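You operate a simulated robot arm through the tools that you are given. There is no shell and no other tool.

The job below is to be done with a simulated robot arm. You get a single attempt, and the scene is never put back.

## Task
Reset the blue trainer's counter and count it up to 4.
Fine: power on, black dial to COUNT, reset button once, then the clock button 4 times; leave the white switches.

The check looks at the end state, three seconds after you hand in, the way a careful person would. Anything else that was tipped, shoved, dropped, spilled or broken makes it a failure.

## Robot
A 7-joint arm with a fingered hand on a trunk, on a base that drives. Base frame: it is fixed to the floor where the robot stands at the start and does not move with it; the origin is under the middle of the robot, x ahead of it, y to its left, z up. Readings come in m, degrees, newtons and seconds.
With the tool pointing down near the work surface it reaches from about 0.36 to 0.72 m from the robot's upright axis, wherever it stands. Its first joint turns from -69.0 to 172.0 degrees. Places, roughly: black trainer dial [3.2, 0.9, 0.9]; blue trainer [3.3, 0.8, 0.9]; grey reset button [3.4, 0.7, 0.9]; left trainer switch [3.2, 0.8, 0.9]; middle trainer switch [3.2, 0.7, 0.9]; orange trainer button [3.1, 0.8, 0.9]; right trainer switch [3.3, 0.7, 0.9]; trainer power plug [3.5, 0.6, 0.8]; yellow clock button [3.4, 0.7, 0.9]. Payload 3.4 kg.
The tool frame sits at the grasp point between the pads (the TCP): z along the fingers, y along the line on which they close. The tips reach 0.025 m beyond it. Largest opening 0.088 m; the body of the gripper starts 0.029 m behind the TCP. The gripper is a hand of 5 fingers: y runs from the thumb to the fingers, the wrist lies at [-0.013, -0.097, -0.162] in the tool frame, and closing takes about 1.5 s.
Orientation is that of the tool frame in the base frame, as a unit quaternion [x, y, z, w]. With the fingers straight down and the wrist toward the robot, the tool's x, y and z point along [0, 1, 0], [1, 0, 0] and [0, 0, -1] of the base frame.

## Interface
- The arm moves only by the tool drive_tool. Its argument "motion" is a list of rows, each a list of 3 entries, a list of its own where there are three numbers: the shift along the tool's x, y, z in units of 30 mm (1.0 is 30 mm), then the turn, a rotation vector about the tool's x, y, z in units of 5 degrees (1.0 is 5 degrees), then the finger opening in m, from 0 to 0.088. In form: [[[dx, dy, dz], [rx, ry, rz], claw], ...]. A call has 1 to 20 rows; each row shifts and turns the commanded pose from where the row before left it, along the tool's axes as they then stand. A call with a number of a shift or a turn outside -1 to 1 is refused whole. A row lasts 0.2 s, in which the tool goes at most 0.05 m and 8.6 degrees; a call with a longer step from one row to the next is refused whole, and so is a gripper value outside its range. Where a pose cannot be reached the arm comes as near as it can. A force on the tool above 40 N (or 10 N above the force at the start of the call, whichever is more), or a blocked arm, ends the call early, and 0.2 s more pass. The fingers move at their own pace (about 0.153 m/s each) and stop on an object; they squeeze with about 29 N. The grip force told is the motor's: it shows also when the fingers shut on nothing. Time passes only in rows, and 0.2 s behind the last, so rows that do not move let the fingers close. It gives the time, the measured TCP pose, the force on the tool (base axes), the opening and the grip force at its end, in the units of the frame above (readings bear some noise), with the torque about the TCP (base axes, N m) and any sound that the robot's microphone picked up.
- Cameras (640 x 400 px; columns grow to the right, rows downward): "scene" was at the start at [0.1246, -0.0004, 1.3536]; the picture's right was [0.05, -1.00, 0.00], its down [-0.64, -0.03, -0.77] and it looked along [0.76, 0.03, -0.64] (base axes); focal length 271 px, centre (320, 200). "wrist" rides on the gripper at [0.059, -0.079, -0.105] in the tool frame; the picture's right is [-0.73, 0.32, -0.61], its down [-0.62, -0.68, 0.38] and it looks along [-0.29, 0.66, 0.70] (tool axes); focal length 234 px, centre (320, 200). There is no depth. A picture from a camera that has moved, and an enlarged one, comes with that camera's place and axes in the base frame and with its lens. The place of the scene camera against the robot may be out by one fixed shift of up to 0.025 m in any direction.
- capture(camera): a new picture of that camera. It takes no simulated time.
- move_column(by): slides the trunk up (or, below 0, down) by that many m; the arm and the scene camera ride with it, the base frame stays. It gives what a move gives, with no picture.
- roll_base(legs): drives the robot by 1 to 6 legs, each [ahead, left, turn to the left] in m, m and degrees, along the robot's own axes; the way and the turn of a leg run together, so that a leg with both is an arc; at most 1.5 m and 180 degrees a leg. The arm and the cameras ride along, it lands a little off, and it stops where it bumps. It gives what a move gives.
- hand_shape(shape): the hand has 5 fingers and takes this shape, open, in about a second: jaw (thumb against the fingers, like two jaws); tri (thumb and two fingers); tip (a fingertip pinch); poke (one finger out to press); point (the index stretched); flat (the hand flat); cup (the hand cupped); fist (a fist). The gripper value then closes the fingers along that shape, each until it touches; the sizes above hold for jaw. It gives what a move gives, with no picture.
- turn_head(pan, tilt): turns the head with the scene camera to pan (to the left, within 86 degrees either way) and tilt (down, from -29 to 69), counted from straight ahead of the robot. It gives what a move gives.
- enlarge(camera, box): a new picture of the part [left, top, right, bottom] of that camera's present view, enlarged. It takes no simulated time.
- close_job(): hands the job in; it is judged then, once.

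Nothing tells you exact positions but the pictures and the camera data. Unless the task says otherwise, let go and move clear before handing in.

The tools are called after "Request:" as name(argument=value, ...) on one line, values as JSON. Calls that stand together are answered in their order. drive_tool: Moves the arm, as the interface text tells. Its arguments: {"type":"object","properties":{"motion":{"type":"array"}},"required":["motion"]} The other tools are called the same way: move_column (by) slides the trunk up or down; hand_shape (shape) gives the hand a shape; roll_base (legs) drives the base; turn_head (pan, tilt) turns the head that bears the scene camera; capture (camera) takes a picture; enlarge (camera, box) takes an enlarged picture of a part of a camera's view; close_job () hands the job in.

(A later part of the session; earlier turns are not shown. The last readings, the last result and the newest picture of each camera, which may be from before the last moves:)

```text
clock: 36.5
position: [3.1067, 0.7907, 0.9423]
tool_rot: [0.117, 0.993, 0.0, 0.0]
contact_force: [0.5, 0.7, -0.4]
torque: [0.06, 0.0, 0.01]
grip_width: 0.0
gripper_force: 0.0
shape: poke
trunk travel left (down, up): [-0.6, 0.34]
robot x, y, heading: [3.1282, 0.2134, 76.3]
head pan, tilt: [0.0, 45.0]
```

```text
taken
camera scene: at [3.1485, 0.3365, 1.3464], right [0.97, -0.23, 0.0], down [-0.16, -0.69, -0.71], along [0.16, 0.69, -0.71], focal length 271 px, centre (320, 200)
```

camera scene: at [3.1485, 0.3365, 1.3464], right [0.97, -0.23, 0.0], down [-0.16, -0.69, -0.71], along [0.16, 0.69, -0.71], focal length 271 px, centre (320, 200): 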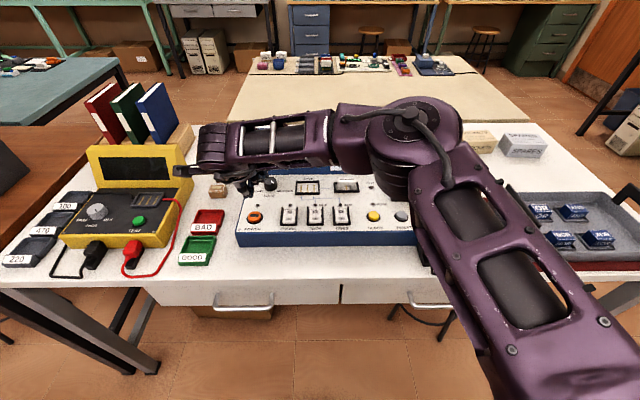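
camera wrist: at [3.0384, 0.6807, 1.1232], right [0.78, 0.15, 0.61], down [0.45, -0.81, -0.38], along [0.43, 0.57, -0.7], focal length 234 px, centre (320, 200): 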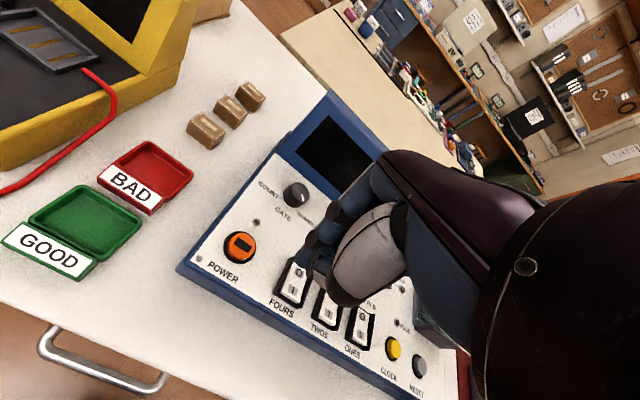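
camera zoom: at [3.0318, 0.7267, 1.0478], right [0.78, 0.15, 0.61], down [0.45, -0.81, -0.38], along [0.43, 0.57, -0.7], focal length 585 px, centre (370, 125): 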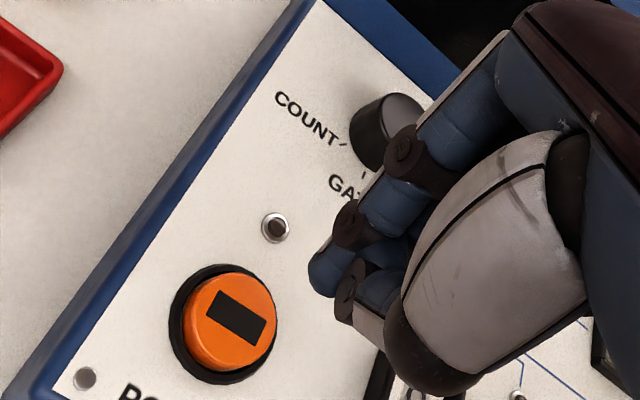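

The index tip now looks roughly over the orange button, about 4 cm above it. I go down 25 mm more and check both views again before pressing.

Request:
drive_tool(motion=[[[0, 0, 0.4], [0, 0, 0], 0.088], [[0, 0, 0.4], [0, 0, 0], 0.088]])

Request:
enlarge(camera="scene", box=[220, 170, 284, 234])

Request:
enlarge(camera="wrist", box=[240, 200, 340, 310])

```text
clock: 37.1
position: [3.1062, 0.7893, 0.9171]
tool_rot: [0.116, 0.993, -0.001, -0.001]
contact_force: [-0.5, 0.0, -0.3]
torque: [0.0, 0.01, -0.01]
grip_width: 0.0001
gripper_force: 0.1
shape: poke
trunk travel left (down, up): [-0.6, 0.34]
robot x, y, heading: [3.1262, 0.2156, 76.7]
head pan, tilt: [0.0, 45.0]
```

```text
6.25 times, centred on (252, 202) of scene
camera zoom: at [3.1487, 0.3362, 1.3464], right [0.97, -0.23, 0.0], down [-0.16, -0.69, -0.71], along [0.16, 0.69, -0.71], focal length 1693 px, centre (745, 188)
```

zoom: 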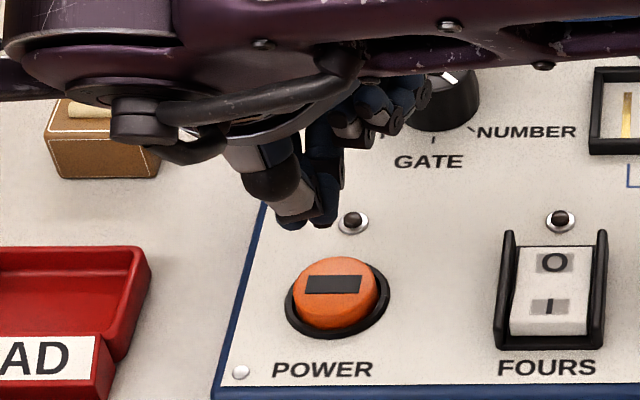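

```text
3.64 times, centred on (290, 255) of wrist
camera zoom: at [3.0314, 0.7263, 1.0233], right [0.78, 0.15, 0.61], down [0.45, -0.81, -0.38], along [0.43, 0.57, -0.7], focal length 852 px, centre (429, 0)
```

zoom: 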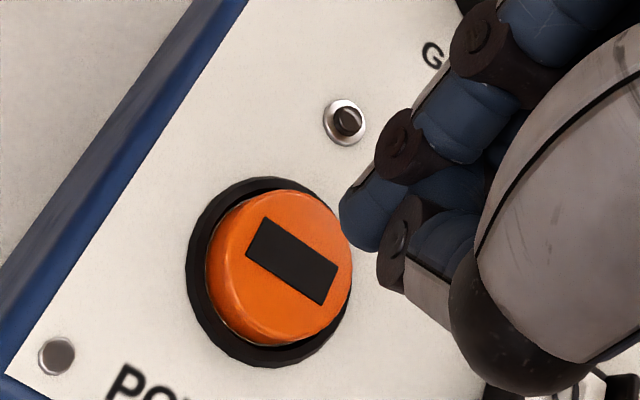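

Both cameras agree the tip is within a few mm of the button centre, about 3 cm above it. I shift 3 mm back and lower towards the button, then press in small steps.

Request:
drive_tool(motion=[[[0, -0.1, 0.4], [0, 0, 0], 0.088], [[0, 0, 0.3], [0, 0, 0], 0.088], [[0, 0, 0.1], [0, 0, 0], 0.088]])

Request:
enlarge(camera="scene", box=[220, 170, 284, 234])

Request:
enlarge(camera="wrist", box=[240, 200, 340, 310])

```text
clock: 37.9
position: [3.106, 0.7881, 0.8919]
tool_rot: [0.116, 0.993, 0.0, 0.0]
contact_force: [-0.7, 0.2, -0.3]
torque: [0.01, -0.01, -0.02]
grip_width: 0.0001
gripper_force: 0.1
shape: poke
trunk travel left (down, up): [-0.6, 0.34]
robot x, y, heading: [3.1282, 0.2126, 76.0]
head pan, tilt: [0.0, 45.0]
```

```text
6.25 times, centred on (252, 202) of scene
camera zoom: at [3.1486, 0.3361, 1.3464], right [0.97, -0.23, 0.0], down [-0.16, -0.69, -0.71], along [0.16, 0.69, -0.71], focal length 1693 px, centre (745, 188)
```

zoom: 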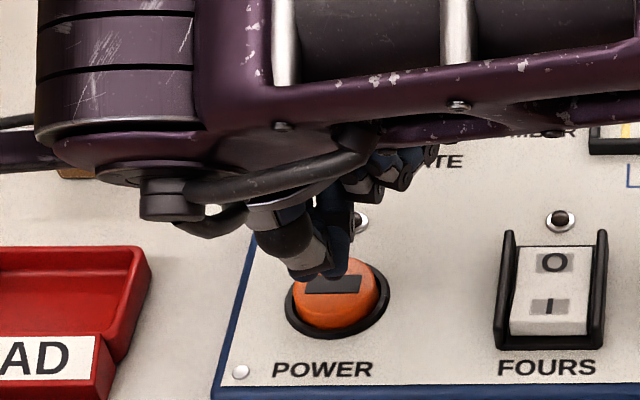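

```text
3.64 times, centred on (290, 255) of wrist
camera zoom: at [3.0308, 0.7241, 0.999], right [0.78, 0.15, 0.61], down [0.45, -0.81, -0.38], along [0.43, 0.57, -0.7], focal length 852 px, centre (429, 0)
```

zoom: 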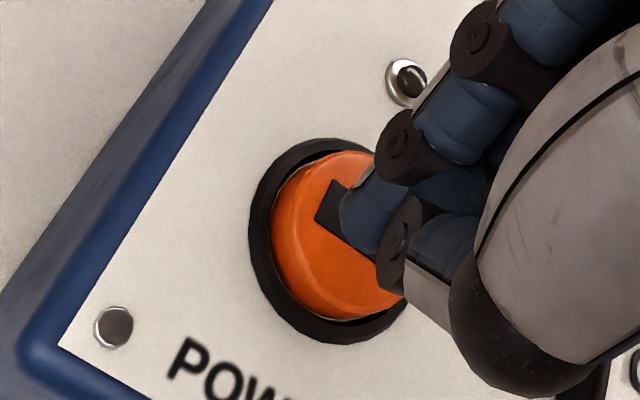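

The fingertip is just above the middle of the orange button. I press down in small steps.

Request:
drive_tool(motion=[[[0, 0, 0.1], [0, 0, 0], 0.088], [[0, 0, 0.1], [0, 0, 0], 0.088], [[0, 0, 0.1], [0, 0, 0], 0.088]])

Request:
capture(camera="scene")

Request:
enlarge(camera="wrist", box=[240, 200, 340, 310])

```text
clock: 38.7
position: [3.1054, 0.7869, 0.8845]
tool_rot: [0.116, 0.993, 0.0, 0.0]
contact_force: [0.2, 0.3, 0.8]
torque: [-0.01, -0.03, -0.02]
grip_width: 0.0
gripper_force: 0.1
shape: poke
trunk travel left (down, up): [-0.6, 0.34]
robot x, y, heading: [3.128, 0.2114, 76.7]
head pan, tilt: [0.0, 45.0]
```

```text
taken
camera scene: at [3.1487, 0.3362, 1.3464], right [0.97, -0.23, 0.0], down [-0.16, -0.69, -0.71], along [0.16, 0.69, -0.71], focal length 271 px, centre (320, 200)
```

scene: 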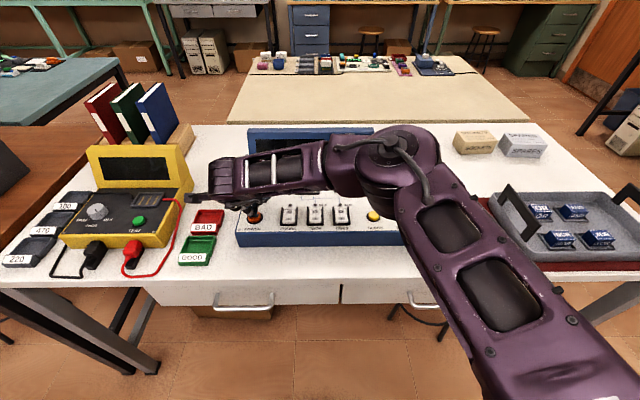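

```text
3.64 times, centred on (290, 255) of wrist
camera zoom: at [3.0306, 0.7239, 0.991], right [0.78, 0.15, 0.61], down [0.45, -0.81, -0.38], along [0.43, 0.57, -0.7], focal length 852 px, centre (429, 0)
```

zoom: 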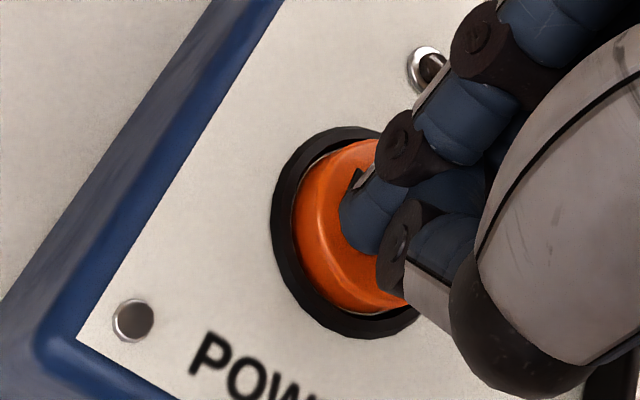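

No contact yet; I go on down in 3 mm steps.

Request:
drive_tool(motion=[[[0, 0, 0.1], [0, 0, 0], 0.088], [[0, 0, 0.1], [0, 0, 0], 0.088]])

Request:
enlarge(camera="wrist", box=[240, 200, 340, 310])

```text
clock: 39.3
position: [3.1065, 0.7875, 0.8789]
tool_rot: [0.116, 0.993, 0.0, 0.0]
contact_force: [-0.8, 0.7, 2.7]
torque: [-0.04, 0.02, 0.0]
grip_width: 0.0
gripper_force: 0.0
shape: poke
trunk travel left (down, up): [-0.6, 0.34]
robot x, y, heading: [3.1246, 0.2094, 76.8]
head pan, tilt: [0.0, 45.0]
heard: click
```

```text
3.64 times, centred on (290, 255) of wrist
camera zoom: at [3.0313, 0.7238, 0.9853], right [0.78, 0.15, 0.61], down [0.45, -0.81, -0.38], along [0.43, 0.57, -0.7], focal length 852 px, centre (429, 0)
```

zoom: 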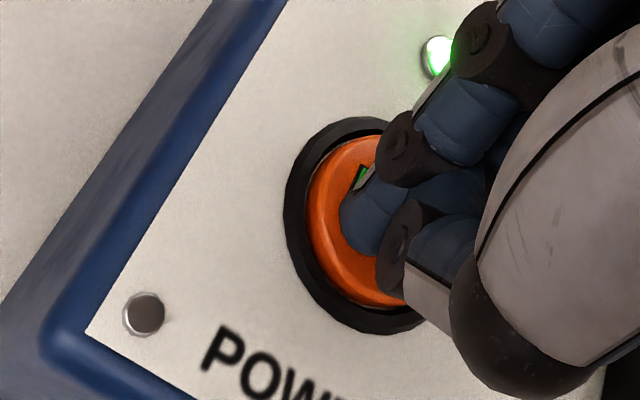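

The button clicked and a green light lit by it — the power is on. I raise the hand clear and look at the trainer.

Request:
drive_tool(motion=[[[0, 0, -0.5], [0, 0, 0], 0.088], [[0, 0, -1], [0, 0, 0], 0.088], [[0, 0, -1], [0, 0, 0], 0.088], [[0, -0.6, -1], [0, 0, 0], 0.088], [[0, -0.6, -1], [0, 0, 0], 0.088], [[0, -0.6, -1], [0, 0, 0], 0.088]])

Request:
capture(camera="scene")

Request:
enlarge(camera="scene", box=[224, 120, 448, 260])

Request:
capture(camera="wrist")

```text
clock: 40.7
position: [3.0949, 0.7349, 1.0441]
tool_rot: [0.117, 0.993, 0.0, 0.0]
contact_force: [-0.6, 0.3, 1.3]
torque: [-0.01, -0.01, -0.01]
grip_width: 0.0001
gripper_force: 0.0
shape: poke
trunk travel left (down, up): [-0.6, 0.34]
robot x, y, heading: [3.1266, 0.2127, 76.4]
head pan, tilt: [0.0, 45.0]
```

```text
taken
camera scene: at [3.1487, 0.3351, 1.3465], right [0.97, -0.23, 0.0], down [-0.16, -0.69, -0.71], along [0.16, 0.69, -0.71], focal length 271 px, centre (320, 200)
```

scene: 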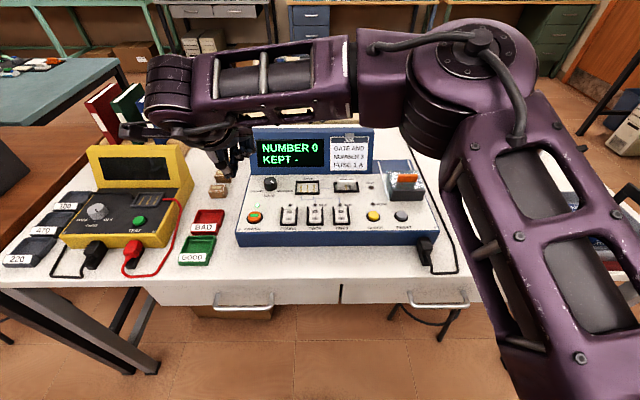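

```text
2.86 times, centred on (336, 190) of scene
camera zoom: at [3.1487, 0.3351, 1.3465], right [0.97, -0.23, 0.0], down [-0.16, -0.69, -0.71], along [0.16, 0.69, -0.71], focal length 774 px, centre (274, 229)
```

zoom: 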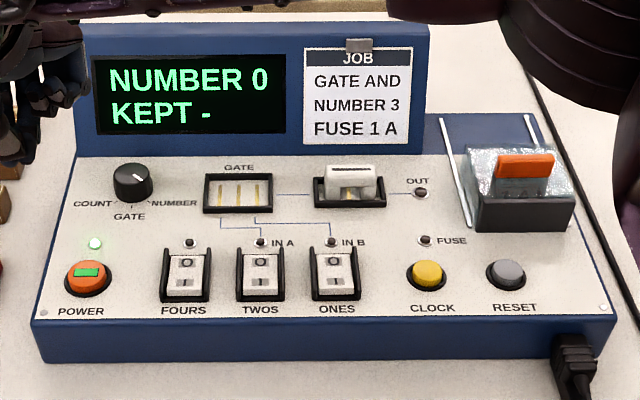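

```text
taken
camera wrist: at [3.0188, 0.6722, 1.1509], right [0.78, 0.15, 0.61], down [0.45, -0.81, -0.38], along [0.43, 0.57, -0.7], focal length 234 px, centre (320, 200)
```

wrist: 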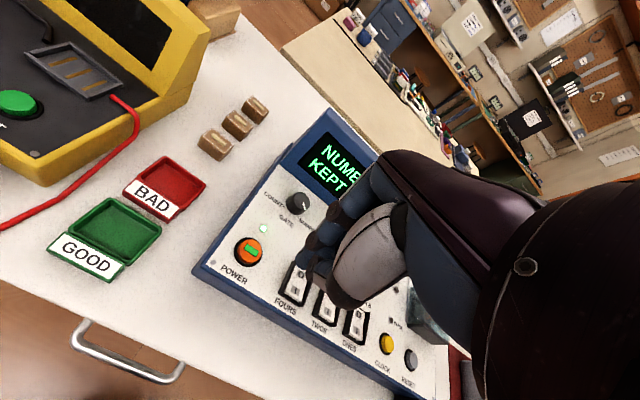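

The display reads "NUMBER 0 / KEPT -": powered, and the dial is at NUMBER. Next is turning the dial to COUNT, so I look at the "tri" and "tip" grasps in free air.

Request:
hand_shape(shape="tri")

Request:
drive_tool(motion=[[[0, -0.5, -0.5], [0, 0, 0], 0.088], [[0, -0.5, -0.5], [0, 0, 0], 0.088], [[0, 0, 0], [0, 0, 0], 0.088]])

Request:
enlarge(camera="scene", box=[180, 100, 308, 200])

Request:
enlarge(camera="wrist", box=[200, 140, 420, 340])

```text
clock: 41.6
position: [3.0939, 0.7363, 1.0429]
tool_rot: [0.117, 0.993, 0.0, 0.0]
contact_force: [0.5, 0.2, 0.6]
torque: [0.0, -0.02, -0.03]
grip_width: 0.088
gripper_force: 0.0
shape: tri
trunk travel left (down, up): [-0.6, 0.34]
robot x, y, heading: [3.1314, 0.2129, 76.7]
head pan, tilt: [0.0, 45.0]
```

```text
clock: 42.4
position: [3.0856, 0.706, 1.0747]
tool_rot: [0.118, 0.993, 0.0, 0.0]
contact_force: [-0.5, -0.2, -0.4]
torque: [0.02, 0.0, 0.01]
grip_width: 0.0877
gripper_force: 0.0
shape: tri
trunk travel left (down, up): [-0.6, 0.34]
robot x, y, heading: [3.1298, 0.2141, 76.6]
head pan, tilt: [0.0, 45.0]
```

```text
4.00 times, centred on (244, 150) of scene
camera zoom: at [3.1488, 0.3365, 1.3464], right [0.97, -0.23, 0.0], down [-0.16, -0.69, -0.71], along [0.16, 0.69, -0.71], focal length 1084 px, centre (624, 400)
```

zoom: 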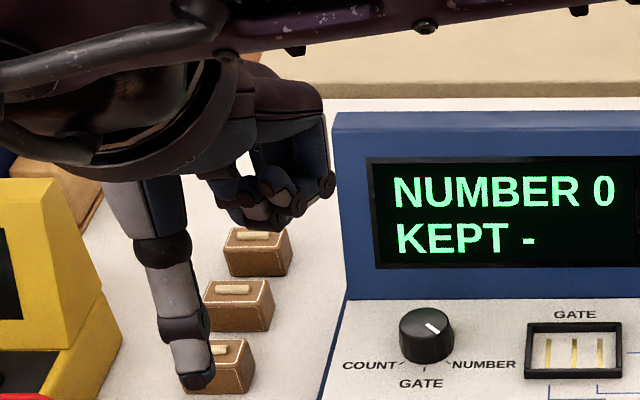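

```text
2.00 times, centred on (310, 240) of wrist
camera zoom: at [3.0103, 0.6434, 1.1798], right [0.78, 0.15, 0.61], down [0.45, -0.81, -0.38], along [0.43, 0.57, -0.7], focal length 468 px, centre (340, 120)
```

zoom: 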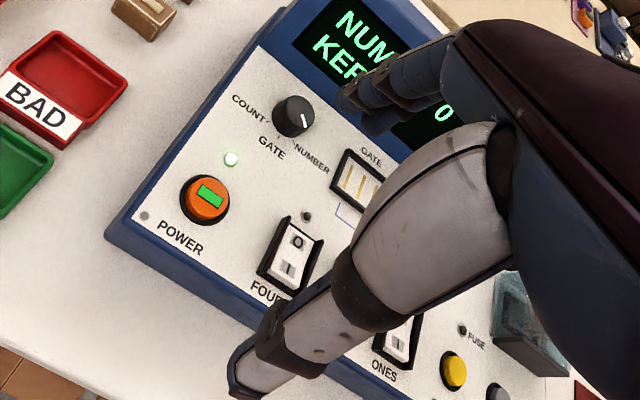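

In "tri" the thumb is on the near side and two fingers on the far side, centred on the tool axis — good for the dial. I enlarge the dial in both cameras to locate it well.

Request:
enlarge(camera="wrist", box=[260, 120, 340, 200])

Request:
enlarge(camera="scene", box=[236, 160, 308, 232])

```text
5.00 times, centred on (300, 160) of wrist
camera zoom: at [3.0103, 0.6434, 1.1798], right [0.78, 0.15, 0.61], down [0.45, -0.81, -0.38], along [0.43, 0.57, -0.7], focal length 1171 px, centre (420, 400)
```

zoom: 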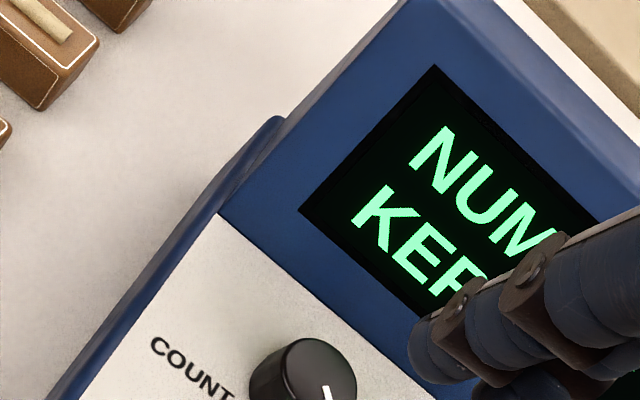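

```text
5.56 times, centred on (272, 196) of scene
camera zoom: at [3.1488, 0.3365, 1.3464], right [0.97, -0.23, 0.0], down [-0.16, -0.69, -0.71], along [0.16, 0.69, -0.71], focal length 1505 px, centre (587, 222)
```

zoom: 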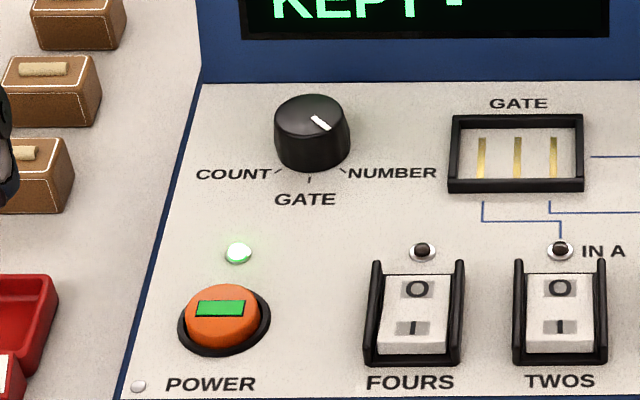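

I shift the wrist enlargement down to see the whole dial.

Request:
enlarge(camera="wrist", box=[230, 160, 330, 260])

```text
4.00 times, centred on (280, 210) of wrist
camera zoom: at [3.0103, 0.6434, 1.1798], right [0.78, 0.15, 0.61], down [0.45, -0.81, -0.38], along [0.43, 0.57, -0.7], focal length 937 px, centre (480, 160)
```

zoom: 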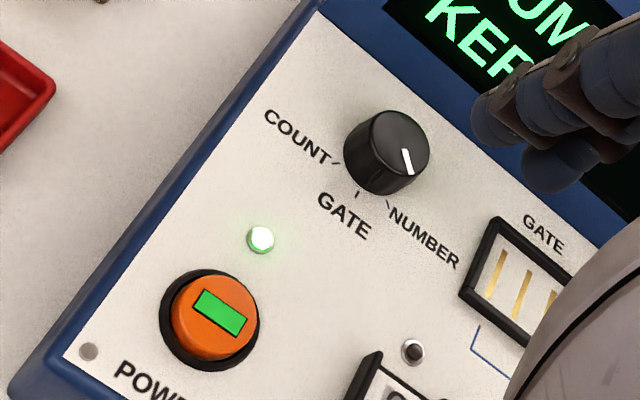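

The dial centre is at about (3.158, 0.873), its top near z 0.88. I move above it at a safe height with the hand half open and test the wrist rotation in free air (first 45° anticlockwise, so that the turn of 90° clockwise fits).

Request:
drive_tool(motion=[[[-0.178, 1, 0], [0, 0, 0], 0.058], [[-0.178, 1, 0.2], [0, 0, 0], 0.058], [[-0.178, 1, 0.3], [0, 0, 0], 0.058], [[-0.178, 1, 0.3], [0, 0, 0], 0.058], [[-0.178, 1, 0.3], [0, 0, 0], 0.058], [[-0.178, 1, 0.3], [0, 0, 0], 0.058]])

Request:
drive_tool(motion=[[[0, 0, 0], [0, 0, -1], 0.058], [[0, 0, 0], [0, 0, -1], 0.058], [[0, 0, 0], [0, 0, -1], 0.058], [[0, 0, 0], [0, 0, -1], 0.058], [[0, 0, 0], [0, 0, -1], 0.058], [[0, 0, 0], [0, 0, -1], 0.058], [[0, 0, 0], [0, 0, -1], 0.058], [[0, 0, 0], [0, 0, -1], 0.058], [[0, 0, 0], [0, 0, -1], 0.058], [[0, 0, 0], [0, 0, 0], 0.058]])

Request:
capture(camera="scene")

Request:
capture(camera="wrist")

```text
clock: 43.8
position: [3.1571, 0.8751, 1.0297]
tool_rot: [0.116, 0.993, 0.0, 0.001]
contact_force: [0.0, -0.1, -0.9]
torque: [0.0, 0.03, 0.0]
grip_width: 0.0584
gripper_force: 0.0
shape: tri
trunk travel left (down, up): [-0.6, 0.34]
robot x, y, heading: [3.1289, 0.2106, 76.8]
head pan, tilt: [0.0, 45.0]
```

```text
clock: 46.0
position: [3.1592, 0.8738, 1.0302]
tool_rot: [-0.188, 0.982, 0.0, 0.0]
contact_force: [0.4, 0.8, 0.0]
torque: [0.02, -0.04, 0.03]
grip_width: 0.0581
gripper_force: 0.1
shape: tri
out of reach, approached as far as the arm can: row 8, 9
trunk travel left (down, up): [-0.6, 0.34]
robot x, y, heading: [3.1275, 0.2132, 76.7]
head pan, tilt: [0.0, 45.0]
```

```text
taken
camera scene: at [3.1487, 0.3361, 1.3464], right [0.97, -0.23, 0.0], down [-0.16, -0.69, -0.71], along [0.16, 0.69, -0.71], focal length 271 px, centre (320, 200)
```

scene: 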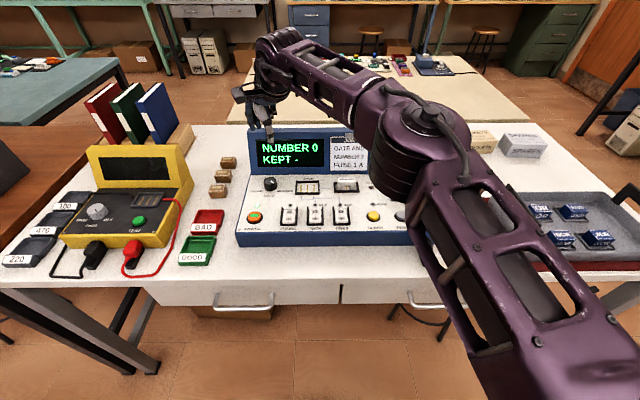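

```text
taken
camera wrist: at [3.1335, 0.7782, 1.1383], right [0.56, 0.57, 0.61], down [0.83, -0.4, -0.38], along [0.03, 0.72, -0.7], focal length 234 px, centre (320, 200)
```

wrist: 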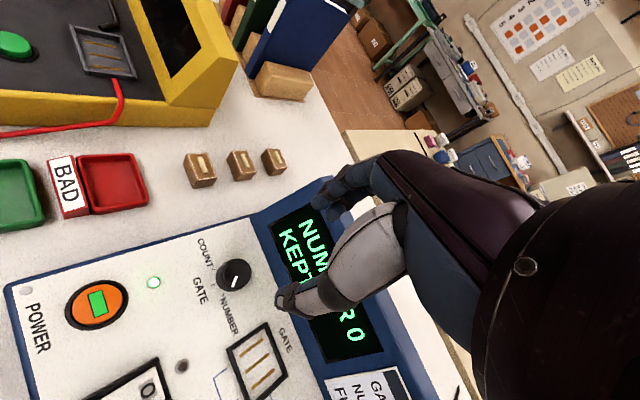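

The anticlockwise side reaches about 35°. Now I test how far clockwise the hand can turn here, still in free air.

Request:
drive_tool(motion=[[[0, 0, 0], [0, 0, 1], 0.058], [[0, 0, 0], [0, 0, 1], 0.058], [[0, 0, 0], [0, 0, 1], 0.058], [[0, 0, 0], [0, 0, 1], 0.058], [[0, 0, 0], [0, 0, 1], 0.058], [[0, 0, 0], [0, 0, 1], 0.058], [[0, 0, 0], [0, 0, 1], 0.058], [[0, 0, 0], [0, 0, 1], 0.058], [[0, 0, 0], [0, 0, 1], 0.058], [[0, 0, 0], [0, 0, 1], 0.058], [[0, 0, 0], [0, 0, 1], 0.058], [[0, 0, 0], [0, 0, 1], 0.058], [[0, 0, 0], [0, 0, 1], 0.058], [[0, 0, 0], [0, 0, 1], 0.058], [[0, 0, 0], [0, 0, 1], 0.058], [[0, 0, 0], [0, 0, 1], 0.058], [[0, 0, 0], [0, 0, 1], 0.058], [[0, 0, 0], [0, 0, 1], 0.058], [[0, 0, 0], [0, 0, 1], 0.058], [[0, 0, 0], [0, 0, 1], 0.058]])

Request:
capture(camera="scene")

Request:
capture(camera="wrist")

```text
clock: 50.2
position: [3.1896, 0.8347, 1.0269]
tool_rot: [0.481, 0.877, 0.004, -0.006]
contact_force: [0.1, -0.5, 0.5]
torque: [0.01, -0.01, 0.0]
grip_width: 0.0584
gripper_force: 0.0
shape: tri
out of reach, approached as far as the arm can: row 11, 12, 13, 14, 16, 17, 18, 19, 20
trunk travel left (down, up): [-0.6, 0.34]
robot x, y, heading: [3.1263, 0.2093, 76.6]
head pan, tilt: [0.0, 45.0]
```

```text
taken
camera scene: at [3.1487, 0.3359, 1.3464], right [0.97, -0.23, 0.0], down [-0.16, -0.69, -0.71], along [0.16, 0.69, -0.71], focal length 271 px, centre (320, 200)
```

scene: 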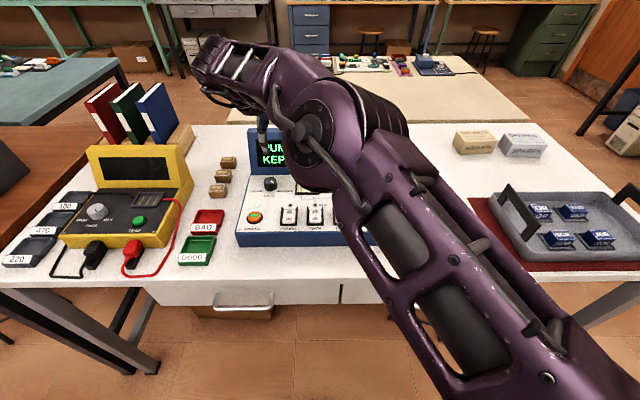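

```text
taken
camera wrist: at [3.0926, 0.8405, 1.1351], right [0.67, -0.44, 0.6], down [-0.24, -0.89, -0.39], along [0.71, 0.12, -0.7], focal length 234 px, centre (320, 200)
```

wrist: 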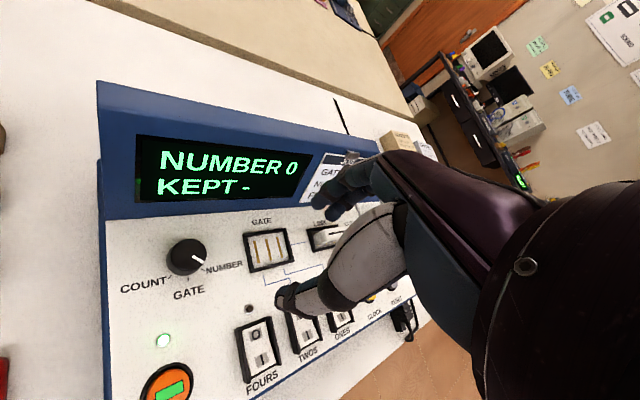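

Clockwise the reach gives out after about 15–20° here, because the dial is far out. I turn the hand back, raise it, and then move the base a little closer to gain range.

Request:
drive_tool(motion=[[[0, 0, -0.5], [0, 0, -1], 0.058], [[0, 0, -0.5], [0, 0, -1], 0.058], [[0, 0, -0.5], [0, 0, -1], 0.058], [[0, 0, -0.5], [0, 0, -1], 0.058], [[0, 0, -0.5], [0, 0, -1], 0.058], [[0, 0, -0.5], [0, 0, -1], 0.058], [[0, 0, 0], [0, 0, -1], 0.058], [[0, 0, 0], [0, 0, -1], 0.058], [[0, 0, 0], [0, 0, -1], 0.058], [[0, 0, 0], [0, 0, 0], 0.058]])

Request:
capture(camera="scene")

```text
clock: 52.4
position: [3.1887, 0.8329, 1.1167]
tool_rot: [0.107, 0.994, 0.005, -0.001]
contact_force: [-0.4, -0.1, -0.8]
torque: [-0.01, -0.03, -0.06]
grip_width: 0.0582
gripper_force: 0.2
shape: tri
trunk travel left (down, up): [-0.6, 0.34]
robot x, y, heading: [3.1312, 0.2149, 76.6]
head pan, tilt: [0.0, 45.0]
```

```text
taken
camera scene: at [3.1484, 0.3361, 1.3464], right [0.97, -0.23, 0.0], down [-0.16, -0.69, -0.71], along [0.16, 0.69, -0.71], focal length 271 px, centre (320, 200)
```

scene: 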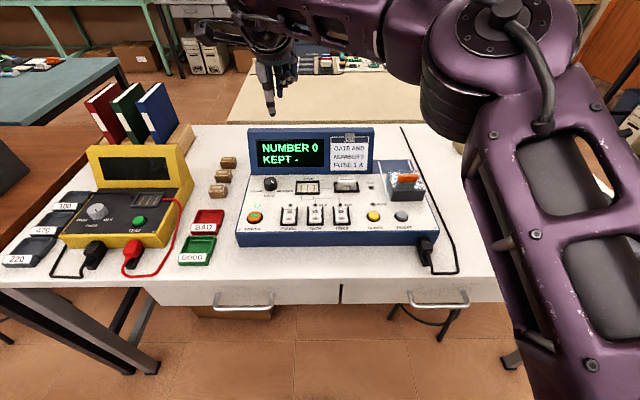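

The hand is back straight and raised. I pull it back and drive the base 0.10 m closer and 0.05 m left, so the dial comes well inside the reach.

Request:
drive_tool(motion=[[[0, -1, -0.2], [0, 0, 0], 0.058], [[0, -1, -0.2], [0, 0, 0], 0.058], [[0, -1, 0], [0, 0, 0], 0.058], [[0, -1, 0], [0, 0, 0], 0.058]])

Request:
roll_base(legs=[[0.06, 0.05, 0]])

Request:
turn_head(pan=0, tilt=60)

Request:
capture(camera="scene")

```text
clock: 53.4
position: [3.1635, 0.716, 1.1294]
tool_rot: [0.108, 0.994, 0.005, -0.002]
contact_force: [-0.7, 0.7, -0.2]
torque: [0.01, -0.01, 0.0]
grip_width: 0.0585
gripper_force: 0.1
shape: tri
trunk travel left (down, up): [-0.6, 0.34]
robot x, y, heading: [3.1292, 0.2148, 76.6]
head pan, tilt: [0.0, 45.0]
```

```text
clock: 54.5
position: [3.127, 0.7872, 1.1272]
tool_rot: [0.108, 0.994, 0.005, -0.002]
contact_force: [-0.8, 0.5, 0.0]
torque: [0.01, -0.02, 0.01]
grip_width: 0.0582
gripper_force: 0.1
shape: tri
trunk travel left (down, up): [-0.6, 0.34]
robot x, y, heading: [3.0939, 0.2823, 76.7]
head pan, tilt: [0.0, 45.0]
```

```text
clock: 55.2
position: [3.1273, 0.7856, 1.1276]
tool_rot: [0.108, 0.994, 0.006, -0.003]
contact_force: [1.0, 0.2, 0.1]
torque: [-0.01, 0.0, -0.03]
grip_width: 0.0583
gripper_force: 0.0
shape: tri
trunk travel left (down, up): [-0.6, 0.34]
robot x, y, heading: [3.0921, 0.2831, 76.4]
head pan, tilt: [0.0, 60.0]
```

```text
taken
camera scene: at [3.1102, 0.3908, 1.327], right [0.97, -0.23, 0.0], down [-0.2, -0.84, -0.5], along [0.12, 0.49, -0.87], focal length 271 px, centre (320, 200)
```

scene: 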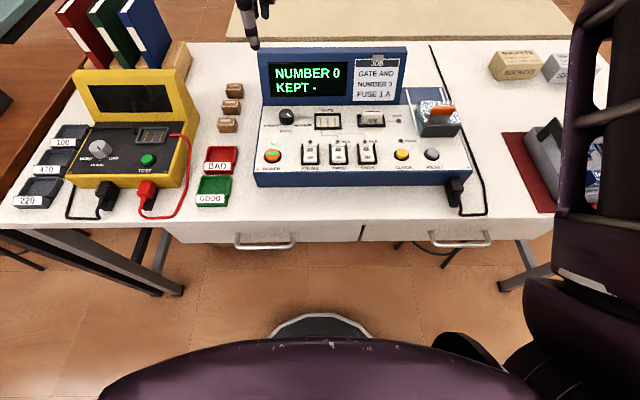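

The base is clear of the bench edge by about 10 cm. I go 0.05 m further.

Request:
roll_base(legs=[[0.05, 0.0, 0]])

Request:
turn_head(pan=0, tilt=52)

Request:
capture(camera="scene")

Request:
capture(camera="wrist")

```text
clock: 56.1
position: [3.1384, 0.8348, 1.1283]
tool_rot: [0.106, 0.994, 0.005, -0.002]
contact_force: [-0.6, 0.0, 0.3]
torque: [-0.02, 0.01, -0.01]
grip_width: 0.0581
gripper_force: 0.1
shape: tri
trunk travel left (down, up): [-0.6, 0.34]
robot x, y, heading: [3.1043, 0.3295, 76.5]
head pan, tilt: [0.0, 60.0]
```

```text
clock: 56.8
position: [3.1382, 0.8336, 1.1303]
tool_rot: [0.107, 0.994, 0.006, -0.001]
contact_force: [1.1, -0.3, 0.0]
torque: [0.01, 0.01, 0.0]
grip_width: 0.0581
gripper_force: 0.0
shape: tri
trunk travel left (down, up): [-0.6, 0.34]
robot x, y, heading: [3.1074, 0.3313, 76.7]
head pan, tilt: [0.0, 52.0]
```

```text
taken
camera scene: at [3.1236, 0.4478, 1.3368], right [0.97, -0.23, 0.0], down [-0.18, -0.77, -0.62], along [0.14, 0.6, -0.79], focal length 271 px, centre (320, 200)
```

scene: 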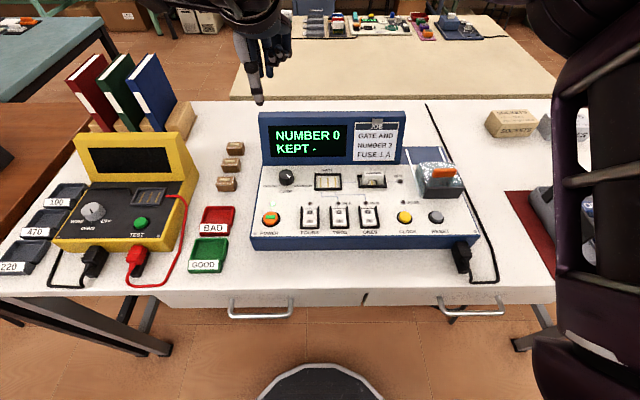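

```text
taken
camera wrist: at [3.0653, 0.7692, 1.2351], right [0.78, 0.15, 0.61], down [0.46, -0.79, -0.39], along [0.42, 0.59, -0.69], focal length 234 px, centre (320, 200)
```

wrist: 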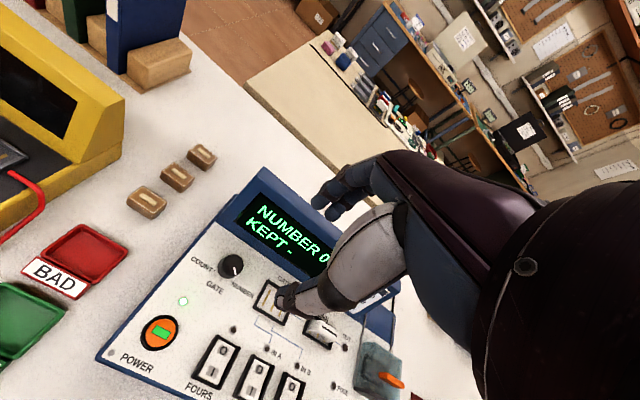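

The dial is now at about 0.55 m radius. I go above it again and test the rotation range in free air.

Request:
drive_tool(motion=[[[-0.1, 0.36, 0.6], [0, 0, 0], 0.058], [[-0.1, 0.36, 0.8], [0, 0, 0], 0.058], [[-0.1, 0.36, 0.8], [0, 0, 0], 0.058], [[-0.08, 0.36, 0.8], [0, 0, 0], 0.058], [[0, 0, 0.3], [0, 0, 0], 0.058], [[0, 0, 0], [0, 0, -1], 0.058], [[0, 0, 0], [0, 0, -1], 0.058], [[0, 0, 0], [0, 0, -1], 0.058], [[0, 0, 0], [0, 0, -1], 0.058], [[0, 0, 0], [0, 0, -1], 0.058], [[0, 0, 0], [0, 0, -1], 0.058], [[0, 0, 0], [0, 0, -1], 0.058], [[0, 0, 0], [0, 0, -1], 0.058], [[0, 0, 0], [0, 0, -1], 0.058], [[0, 0, 0], [0, 0, 0], 0.058]])

Request:
capture(camera="scene")

```text
clock: 60.0
position: [3.1594, 0.8756, 1.0302]
tool_rot: [-0.281, 0.96, 0.006, 0.0]
contact_force: [0.7, -0.3, 0.3]
torque: [-0.04, 0.0, 0.0]
grip_width: 0.0583
gripper_force: 0.1
shape: tri
trunk travel left (down, up): [-0.6, 0.34]
robot x, y, heading: [3.103, 0.3308, 76.8]
head pan, tilt: [0.0, 52.0]
```

```text
taken
camera scene: at [3.1236, 0.4479, 1.3369], right [0.97, -0.23, 0.0], down [-0.18, -0.77, -0.62], along [0.14, 0.6, -0.79], focal length 271 px, centre (320, 200)
```

scene: 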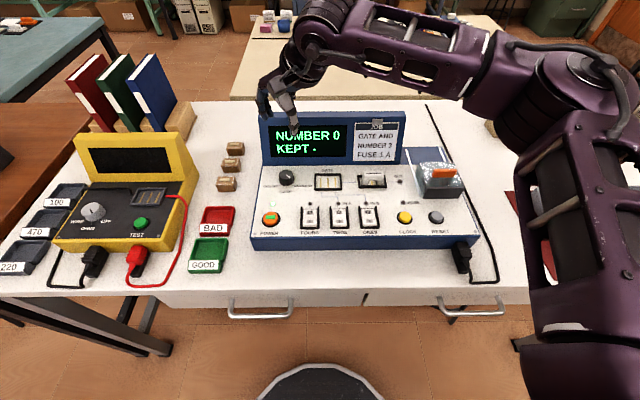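

45° anticlockwise is now fully reached. I test the 90° clockwise turn in free air before doing it on the dial.

Request:
drive_tool(motion=[[[0, 0, 0], [0, 0, 1], 0.058], [[0, 0, 0], [0, 0, 1], 0.058], [[0, 0, 0], [0, 0, 1], 0.058], [[0, 0, 0], [0, 0, 1], 0.058], [[0, 0, 0], [0, 0, 1], 0.058], [[0, 0, 0], [0, 0, 1], 0.058], [[0, 0, 0], [0, 0, 1], 0.058], [[0, 0, 0], [0, 0, 1], 0.058], [[0, 0, 0], [0, 0, 1], 0.058], [[0, 0, 0], [0, 0, 1], 0.058], [[0, 0, 0], [0, 0, 1], 0.058], [[0, 0, 0], [0, 0, 1], 0.058], [[0, 0, 0], [0, 0, 1], 0.058], [[0, 0, 0], [0, 0, 1], 0.058], [[0, 0, 0], [0, 0, 1], 0.058], [[0, 0, 0], [0, 0, 1], 0.058], [[0, 0, 0], [0, 0, 1], 0.058], [[0, 0, 0], [0, 0, 1], 0.058], [[0, 0, 0], [0, 0, 0], 0.058]])

Request:
capture(camera="scene")

Request:
capture(camera="wrist")

```text
clock: 64.0
position: [3.1601, 0.876, 1.031]
tool_rot: [0.48, 0.877, 0.005, -0.003]
contact_force: [-0.3, 0.1, -1.0]
torque: [0.0, -0.01, -0.01]
grip_width: 0.0583
gripper_force: 0.2
shape: tri
trunk travel left (down, up): [-0.6, 0.34]
robot x, y, heading: [3.1081, 0.3295, 76.4]
head pan, tilt: [0.0, 52.0]
```

```text
taken
camera scene: at [3.124, 0.448, 1.3369], right [0.97, -0.23, 0.0], down [-0.18, -0.77, -0.62], along [0.14, 0.6, -0.79], focal length 271 px, centre (320, 200)
```

scene: 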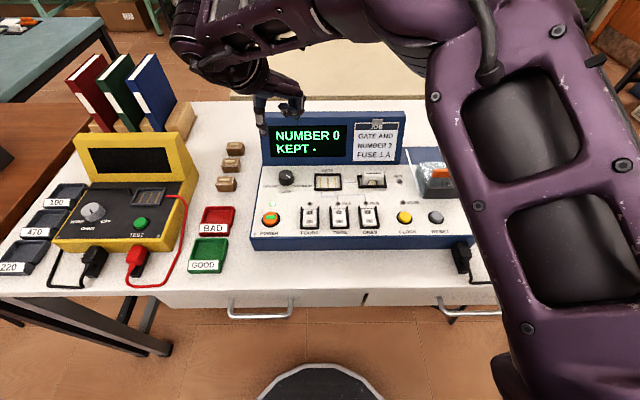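

```text
taken
camera wrist: at [3.0621, 0.8821, 1.1376], right [0.66, -0.44, 0.6], down [-0.24, -0.89, -0.39], along [0.71, 0.12, -0.7], focal length 234 px, centre (320, 200)
```

wrist: 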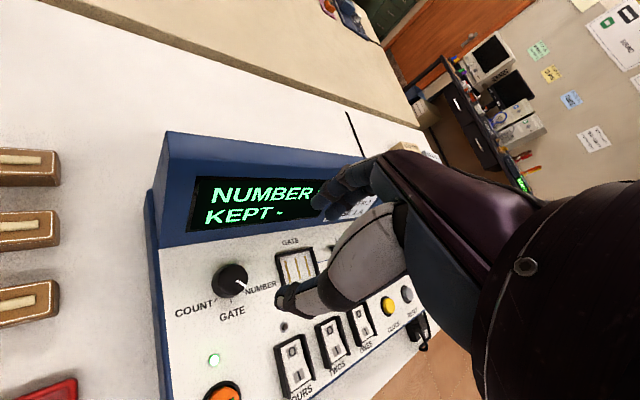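

The full 90° range is there with the position held. I enlarge the dial from this side, then swing back and take it from the other side to fix its centre by triangulation.

Request:
enlarge(camera="wrist", box=[180, 240, 280, 340])

Request:
drive_tool(motion=[[[0, 0, 0], [0, 0, -1], 0.058], [[0, 0, 0], [0, 0, -1], 0.058], [[0, 0, 0], [0, 0, -1], 0.058], [[0, 0, 0], [0, 0, -1], 0.058], [[0, 0, 0], [0, 0, -1], 0.058], [[0, 0, 0], [0, 0, -1], 0.058], [[0, 0, 0], [0, 0, -1], 0.058], [[0, 0, 0], [0, 0, -1], 0.058], [[0, 0, 0], [0, 0, -1], 0.058], [[0, 0, 0], [0, 0, -1], 0.058], [[0, 0, 0], [0, 0, -1], 0.058], [[0, 0, 0], [0, 0, -1], 0.058], [[0, 0, 0], [0, 0, -1], 0.058], [[0, 0, 0], [0, 0, -1], 0.058], [[0, 0, 0], [0, 0, -1], 0.058], [[0, 0, 0], [0, 0, -1], 0.058], [[0, 0, 0], [0, 0, -1], 0.058], [[0, 0, 0], [0, 0, -1], 0.058], [[0, 0, 0], [0, 0, 0], 0.058]])

Request:
capture(camera="wrist")

```text
4.00 times, centred on (230, 290) of wrist
camera zoom: at [3.0621, 0.8821, 1.1376], right [0.66, -0.44, 0.6], down [-0.24, -0.89, -0.39], along [0.71, 0.12, -0.7], focal length 937 px, centre (680, -160)
```

zoom: 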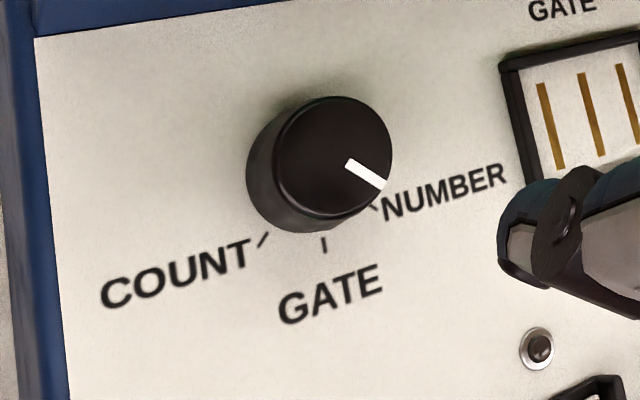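

```text
clock: 68.0
position: [3.1594, 0.875, 1.0304]
tool_rot: [-0.282, 0.959, 0.006, 0.0]
contact_force: [0.0, 0.2, 0.2]
torque: [0.04, 0.04, 0.0]
grip_width: 0.058
gripper_force: 0.0
shape: tri
trunk travel left (down, up): [-0.6, 0.34]
robot x, y, heading: [3.1036, 0.3303, 76.4]
head pan, tilt: [0.0, 52.0]
```

```text
taken
camera wrist: at [3.1525, 0.7763, 1.1361], right [0.44, 0.66, 0.61], down [0.89, -0.23, -0.39], along [-0.11, 0.72, -0.69], focal length 234 px, centre (320, 200)
```

wrist: 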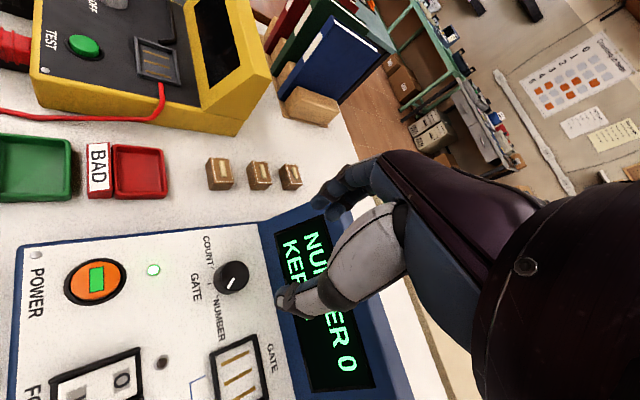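

Request:
enlarge(camera="wrist", box=[190, 230, 290, 330])

```text
4.00 times, centred on (240, 280) of wrist
camera zoom: at [3.1525, 0.7763, 1.1361], right [0.44, 0.66, 0.61], down [0.89, -0.23, -0.39], along [-0.11, 0.72, -0.69], focal length 937 px, centre (640, -120)
```

zoom: 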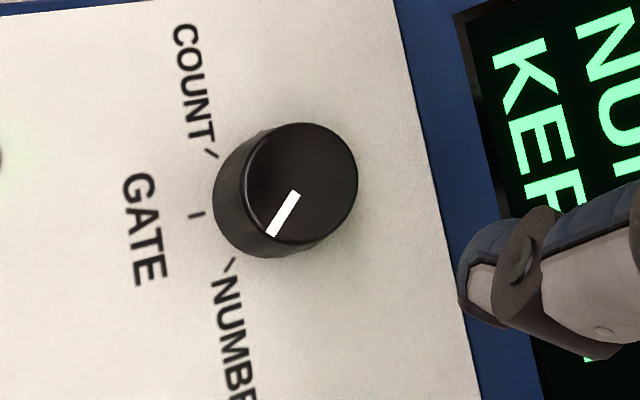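

Triangulated from both sides: dial centre (3.158, 0.875), top z ≈ 0.876, display face leaning away with enough room. The hand sits right above it, turned 45° anticlockwise; I level the small tilt and descend most of the way, then check.

Request:
drive_tool(motion=[[[0, 0, 0.3], [0.132, 0.038, 0], 0.055], [[0, 0, 0.8], [0, 0, 0], 0.055], [[0, 0, 0.8], [0, 0, 0], 0.055], [[0, 0, 0.8], [0, 0, 0], 0.055], [[0, 0, 0.6], [0, 0, 0], 0.055], [[0, 0, 0], [0, 0, 0], 0.055]])

Request:
enlarge(camera="wrist", box=[200, 160, 360, 340])

Request:
capture(camera="scene")

Request:
enlarge(camera="scene", box=[230, 110, 340, 220])

```text
clock: 69.4
position: [3.1598, 0.8731, 0.9287]
tool_rot: [-0.281, 0.96, 0.0, 0.0]
contact_force: [-0.4, 0.5, 0.0]
torque: [0.03, -0.02, 0.01]
grip_width: 0.0555
gripper_force: 0.1
shape: tri
trunk travel left (down, up): [-0.6, 0.34]
robot x, y, heading: [3.1057, 0.3269, 76.7]
head pan, tilt: [0.0, 52.0]
```

```text
2.22 times, centred on (280, 250) of wrist
camera zoom: at [3.1529, 0.7752, 1.0353], right [0.44, 0.66, 0.61], down [0.89, -0.24, -0.38], along [-0.11, 0.71, -0.7], focal length 520 px, centre (409, 89)
```

zoom: 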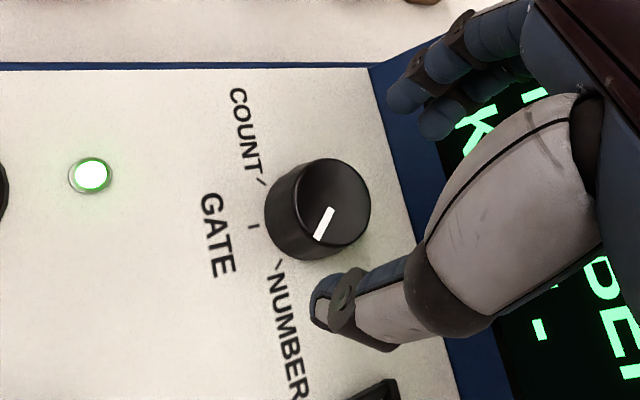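

```text
taken
camera scene: at [3.1236, 0.4479, 1.3369], right [0.97, -0.23, 0.0], down [-0.18, -0.77, -0.62], along [0.14, 0.6, -0.79], focal length 271 px, centre (320, 200)
```

scene: 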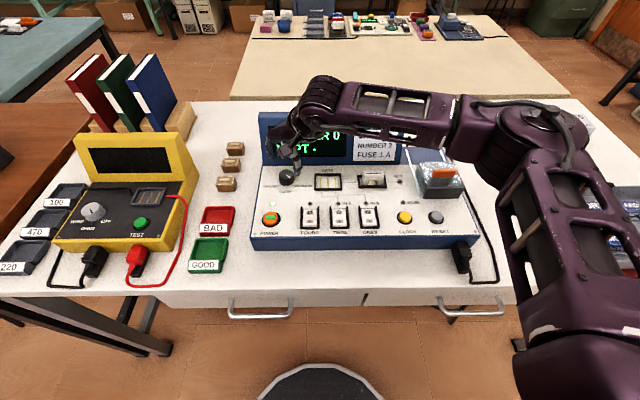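

```text
3.64 times, centred on (285, 165) of scene
camera zoom: at [3.1236, 0.4479, 1.3369], right [0.97, -0.23, 0.0], down [-0.18, -0.77, -0.62], along [0.14, 0.6, -0.79], focal length 985 px, centre (447, 327)
```

zoom: 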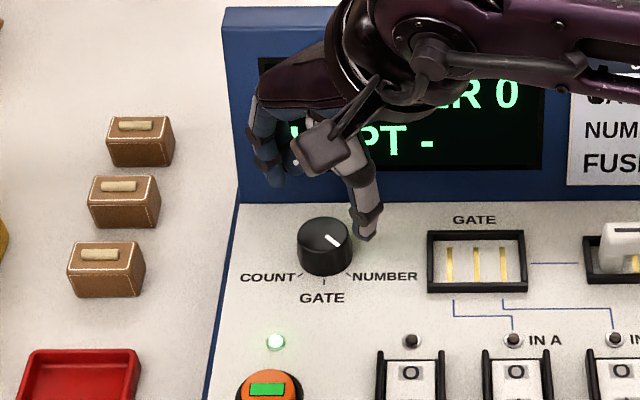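

The hand straddles the dial well; a 4 mm correction along the closing line, then I descend the last 4 cm around the dial.

Request:
drive_tool(motion=[[[0, 0.13, 0.5], [0, 0, 0], 0.055], [[0, 0, 0.5], [0, 0, 0], 0.055], [[0, 0, 0.35], [0, 0, 0], 0.055], [[0, 0, 0.1], [0, 0, 0], 0.055]])

Request:
enlarge(camera="wrist", box=[220, 160, 380, 340])

Request:
enlarge(camera="scene", box=[230, 110, 340, 220])

```text
clock: 70.4
position: [3.158, 0.8777, 0.8867]
tool_rot: [-0.281, 0.96, -0.002, 0.001]
contact_force: [-0.1, -1.1, 0.9]
torque: [0.0, 0.01, 0.0]
grip_width: 0.0553
gripper_force: 0.1
shape: tri
trunk travel left (down, up): [-0.6, 0.34]
robot x, y, heading: [3.104, 0.331, 76.5]
head pan, tilt: [0.0, 52.0]
```

```text
2.22 times, centred on (300, 250) of wrist
camera zoom: at [3.1503, 0.7794, 0.9936], right [0.44, 0.66, 0.61], down [0.89, -0.24, -0.38], along [-0.11, 0.71, -0.7], focal length 520 px, centre (364, 89)
```

zoom: 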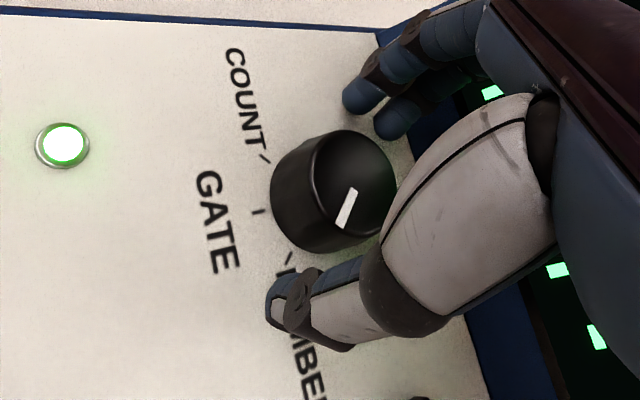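

```text
3.64 times, centred on (285, 165) of scene
camera zoom: at [3.1237, 0.4479, 1.3369], right [0.97, -0.23, 0.0], down [-0.18, -0.77, -0.62], along [0.14, 0.6, -0.79], focal length 985 px, centre (447, 327)
```

zoom: 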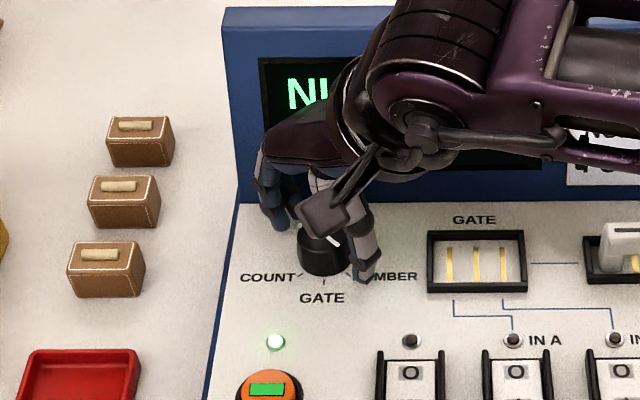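

The dial is centred between thumb and fingers within 2 mm and nothing is touched yet. I close on it.

Request:
drive_tool(motion=[[[0, 0, 0], [0, 0, 0], 0.02], [[0, 0, 0], [0, 0, 0], 0.02], [[0, 0, 0], [0, 0, 0], 0.02], [[0, 0, 0], [0, 0, 0], 0.02], [[0, 0, 0], [0, 0, 0], 0.02]])

Request:
enlarge(camera="wrist", box=[220, 160, 380, 340])

Request:
enlarge(camera="scene", box=[230, 110, 340, 220])

```text
clock: 71.6
position: [3.1572, 0.8769, 0.8874]
tool_rot: [-0.281, 0.96, -0.002, 0.0]
contact_force: [1.4, -0.6, -2.0]
torque: [0.01, -0.03, -0.02]
grip_width: 0.0252
gripper_force: 29.4
shape: tri
trunk travel left (down, up): [-0.6, 0.34]
robot x, y, heading: [3.1059, 0.3299, 76.7]
head pan, tilt: [0.0, 52.0]
```

```text
2.22 times, centred on (300, 250) of wrist
camera zoom: at [3.1506, 0.7795, 0.9935], right [0.44, 0.66, 0.61], down [0.89, -0.24, -0.38], along [-0.11, 0.71, -0.7], focal length 520 px, centre (364, 89)
```

zoom: 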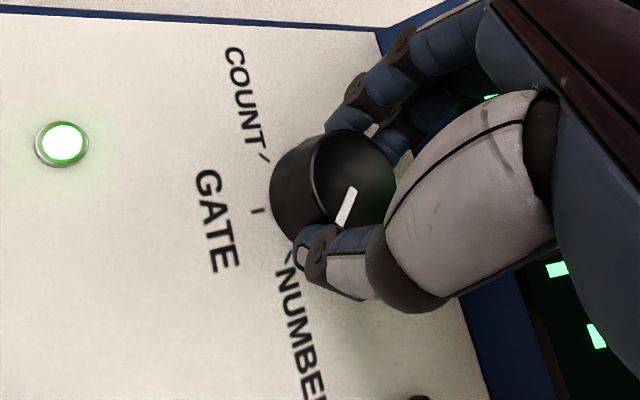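

```text
3.64 times, centred on (285, 165) of scene
camera zoom: at [3.124, 0.4481, 1.3368], right [0.97, -0.23, 0.0], down [-0.18, -0.77, -0.62], along [0.14, 0.6, -0.79], focal length 985 px, centre (447, 327)
```

zoom: 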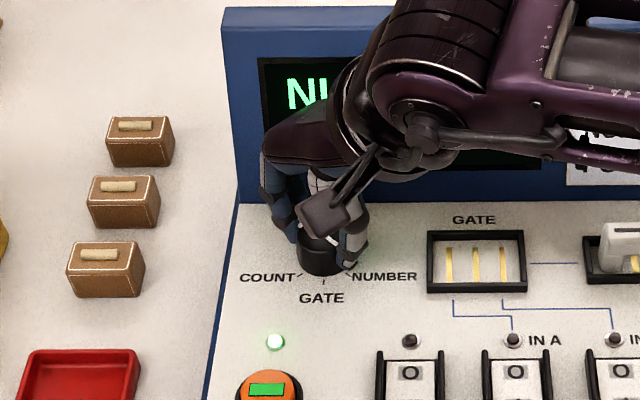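

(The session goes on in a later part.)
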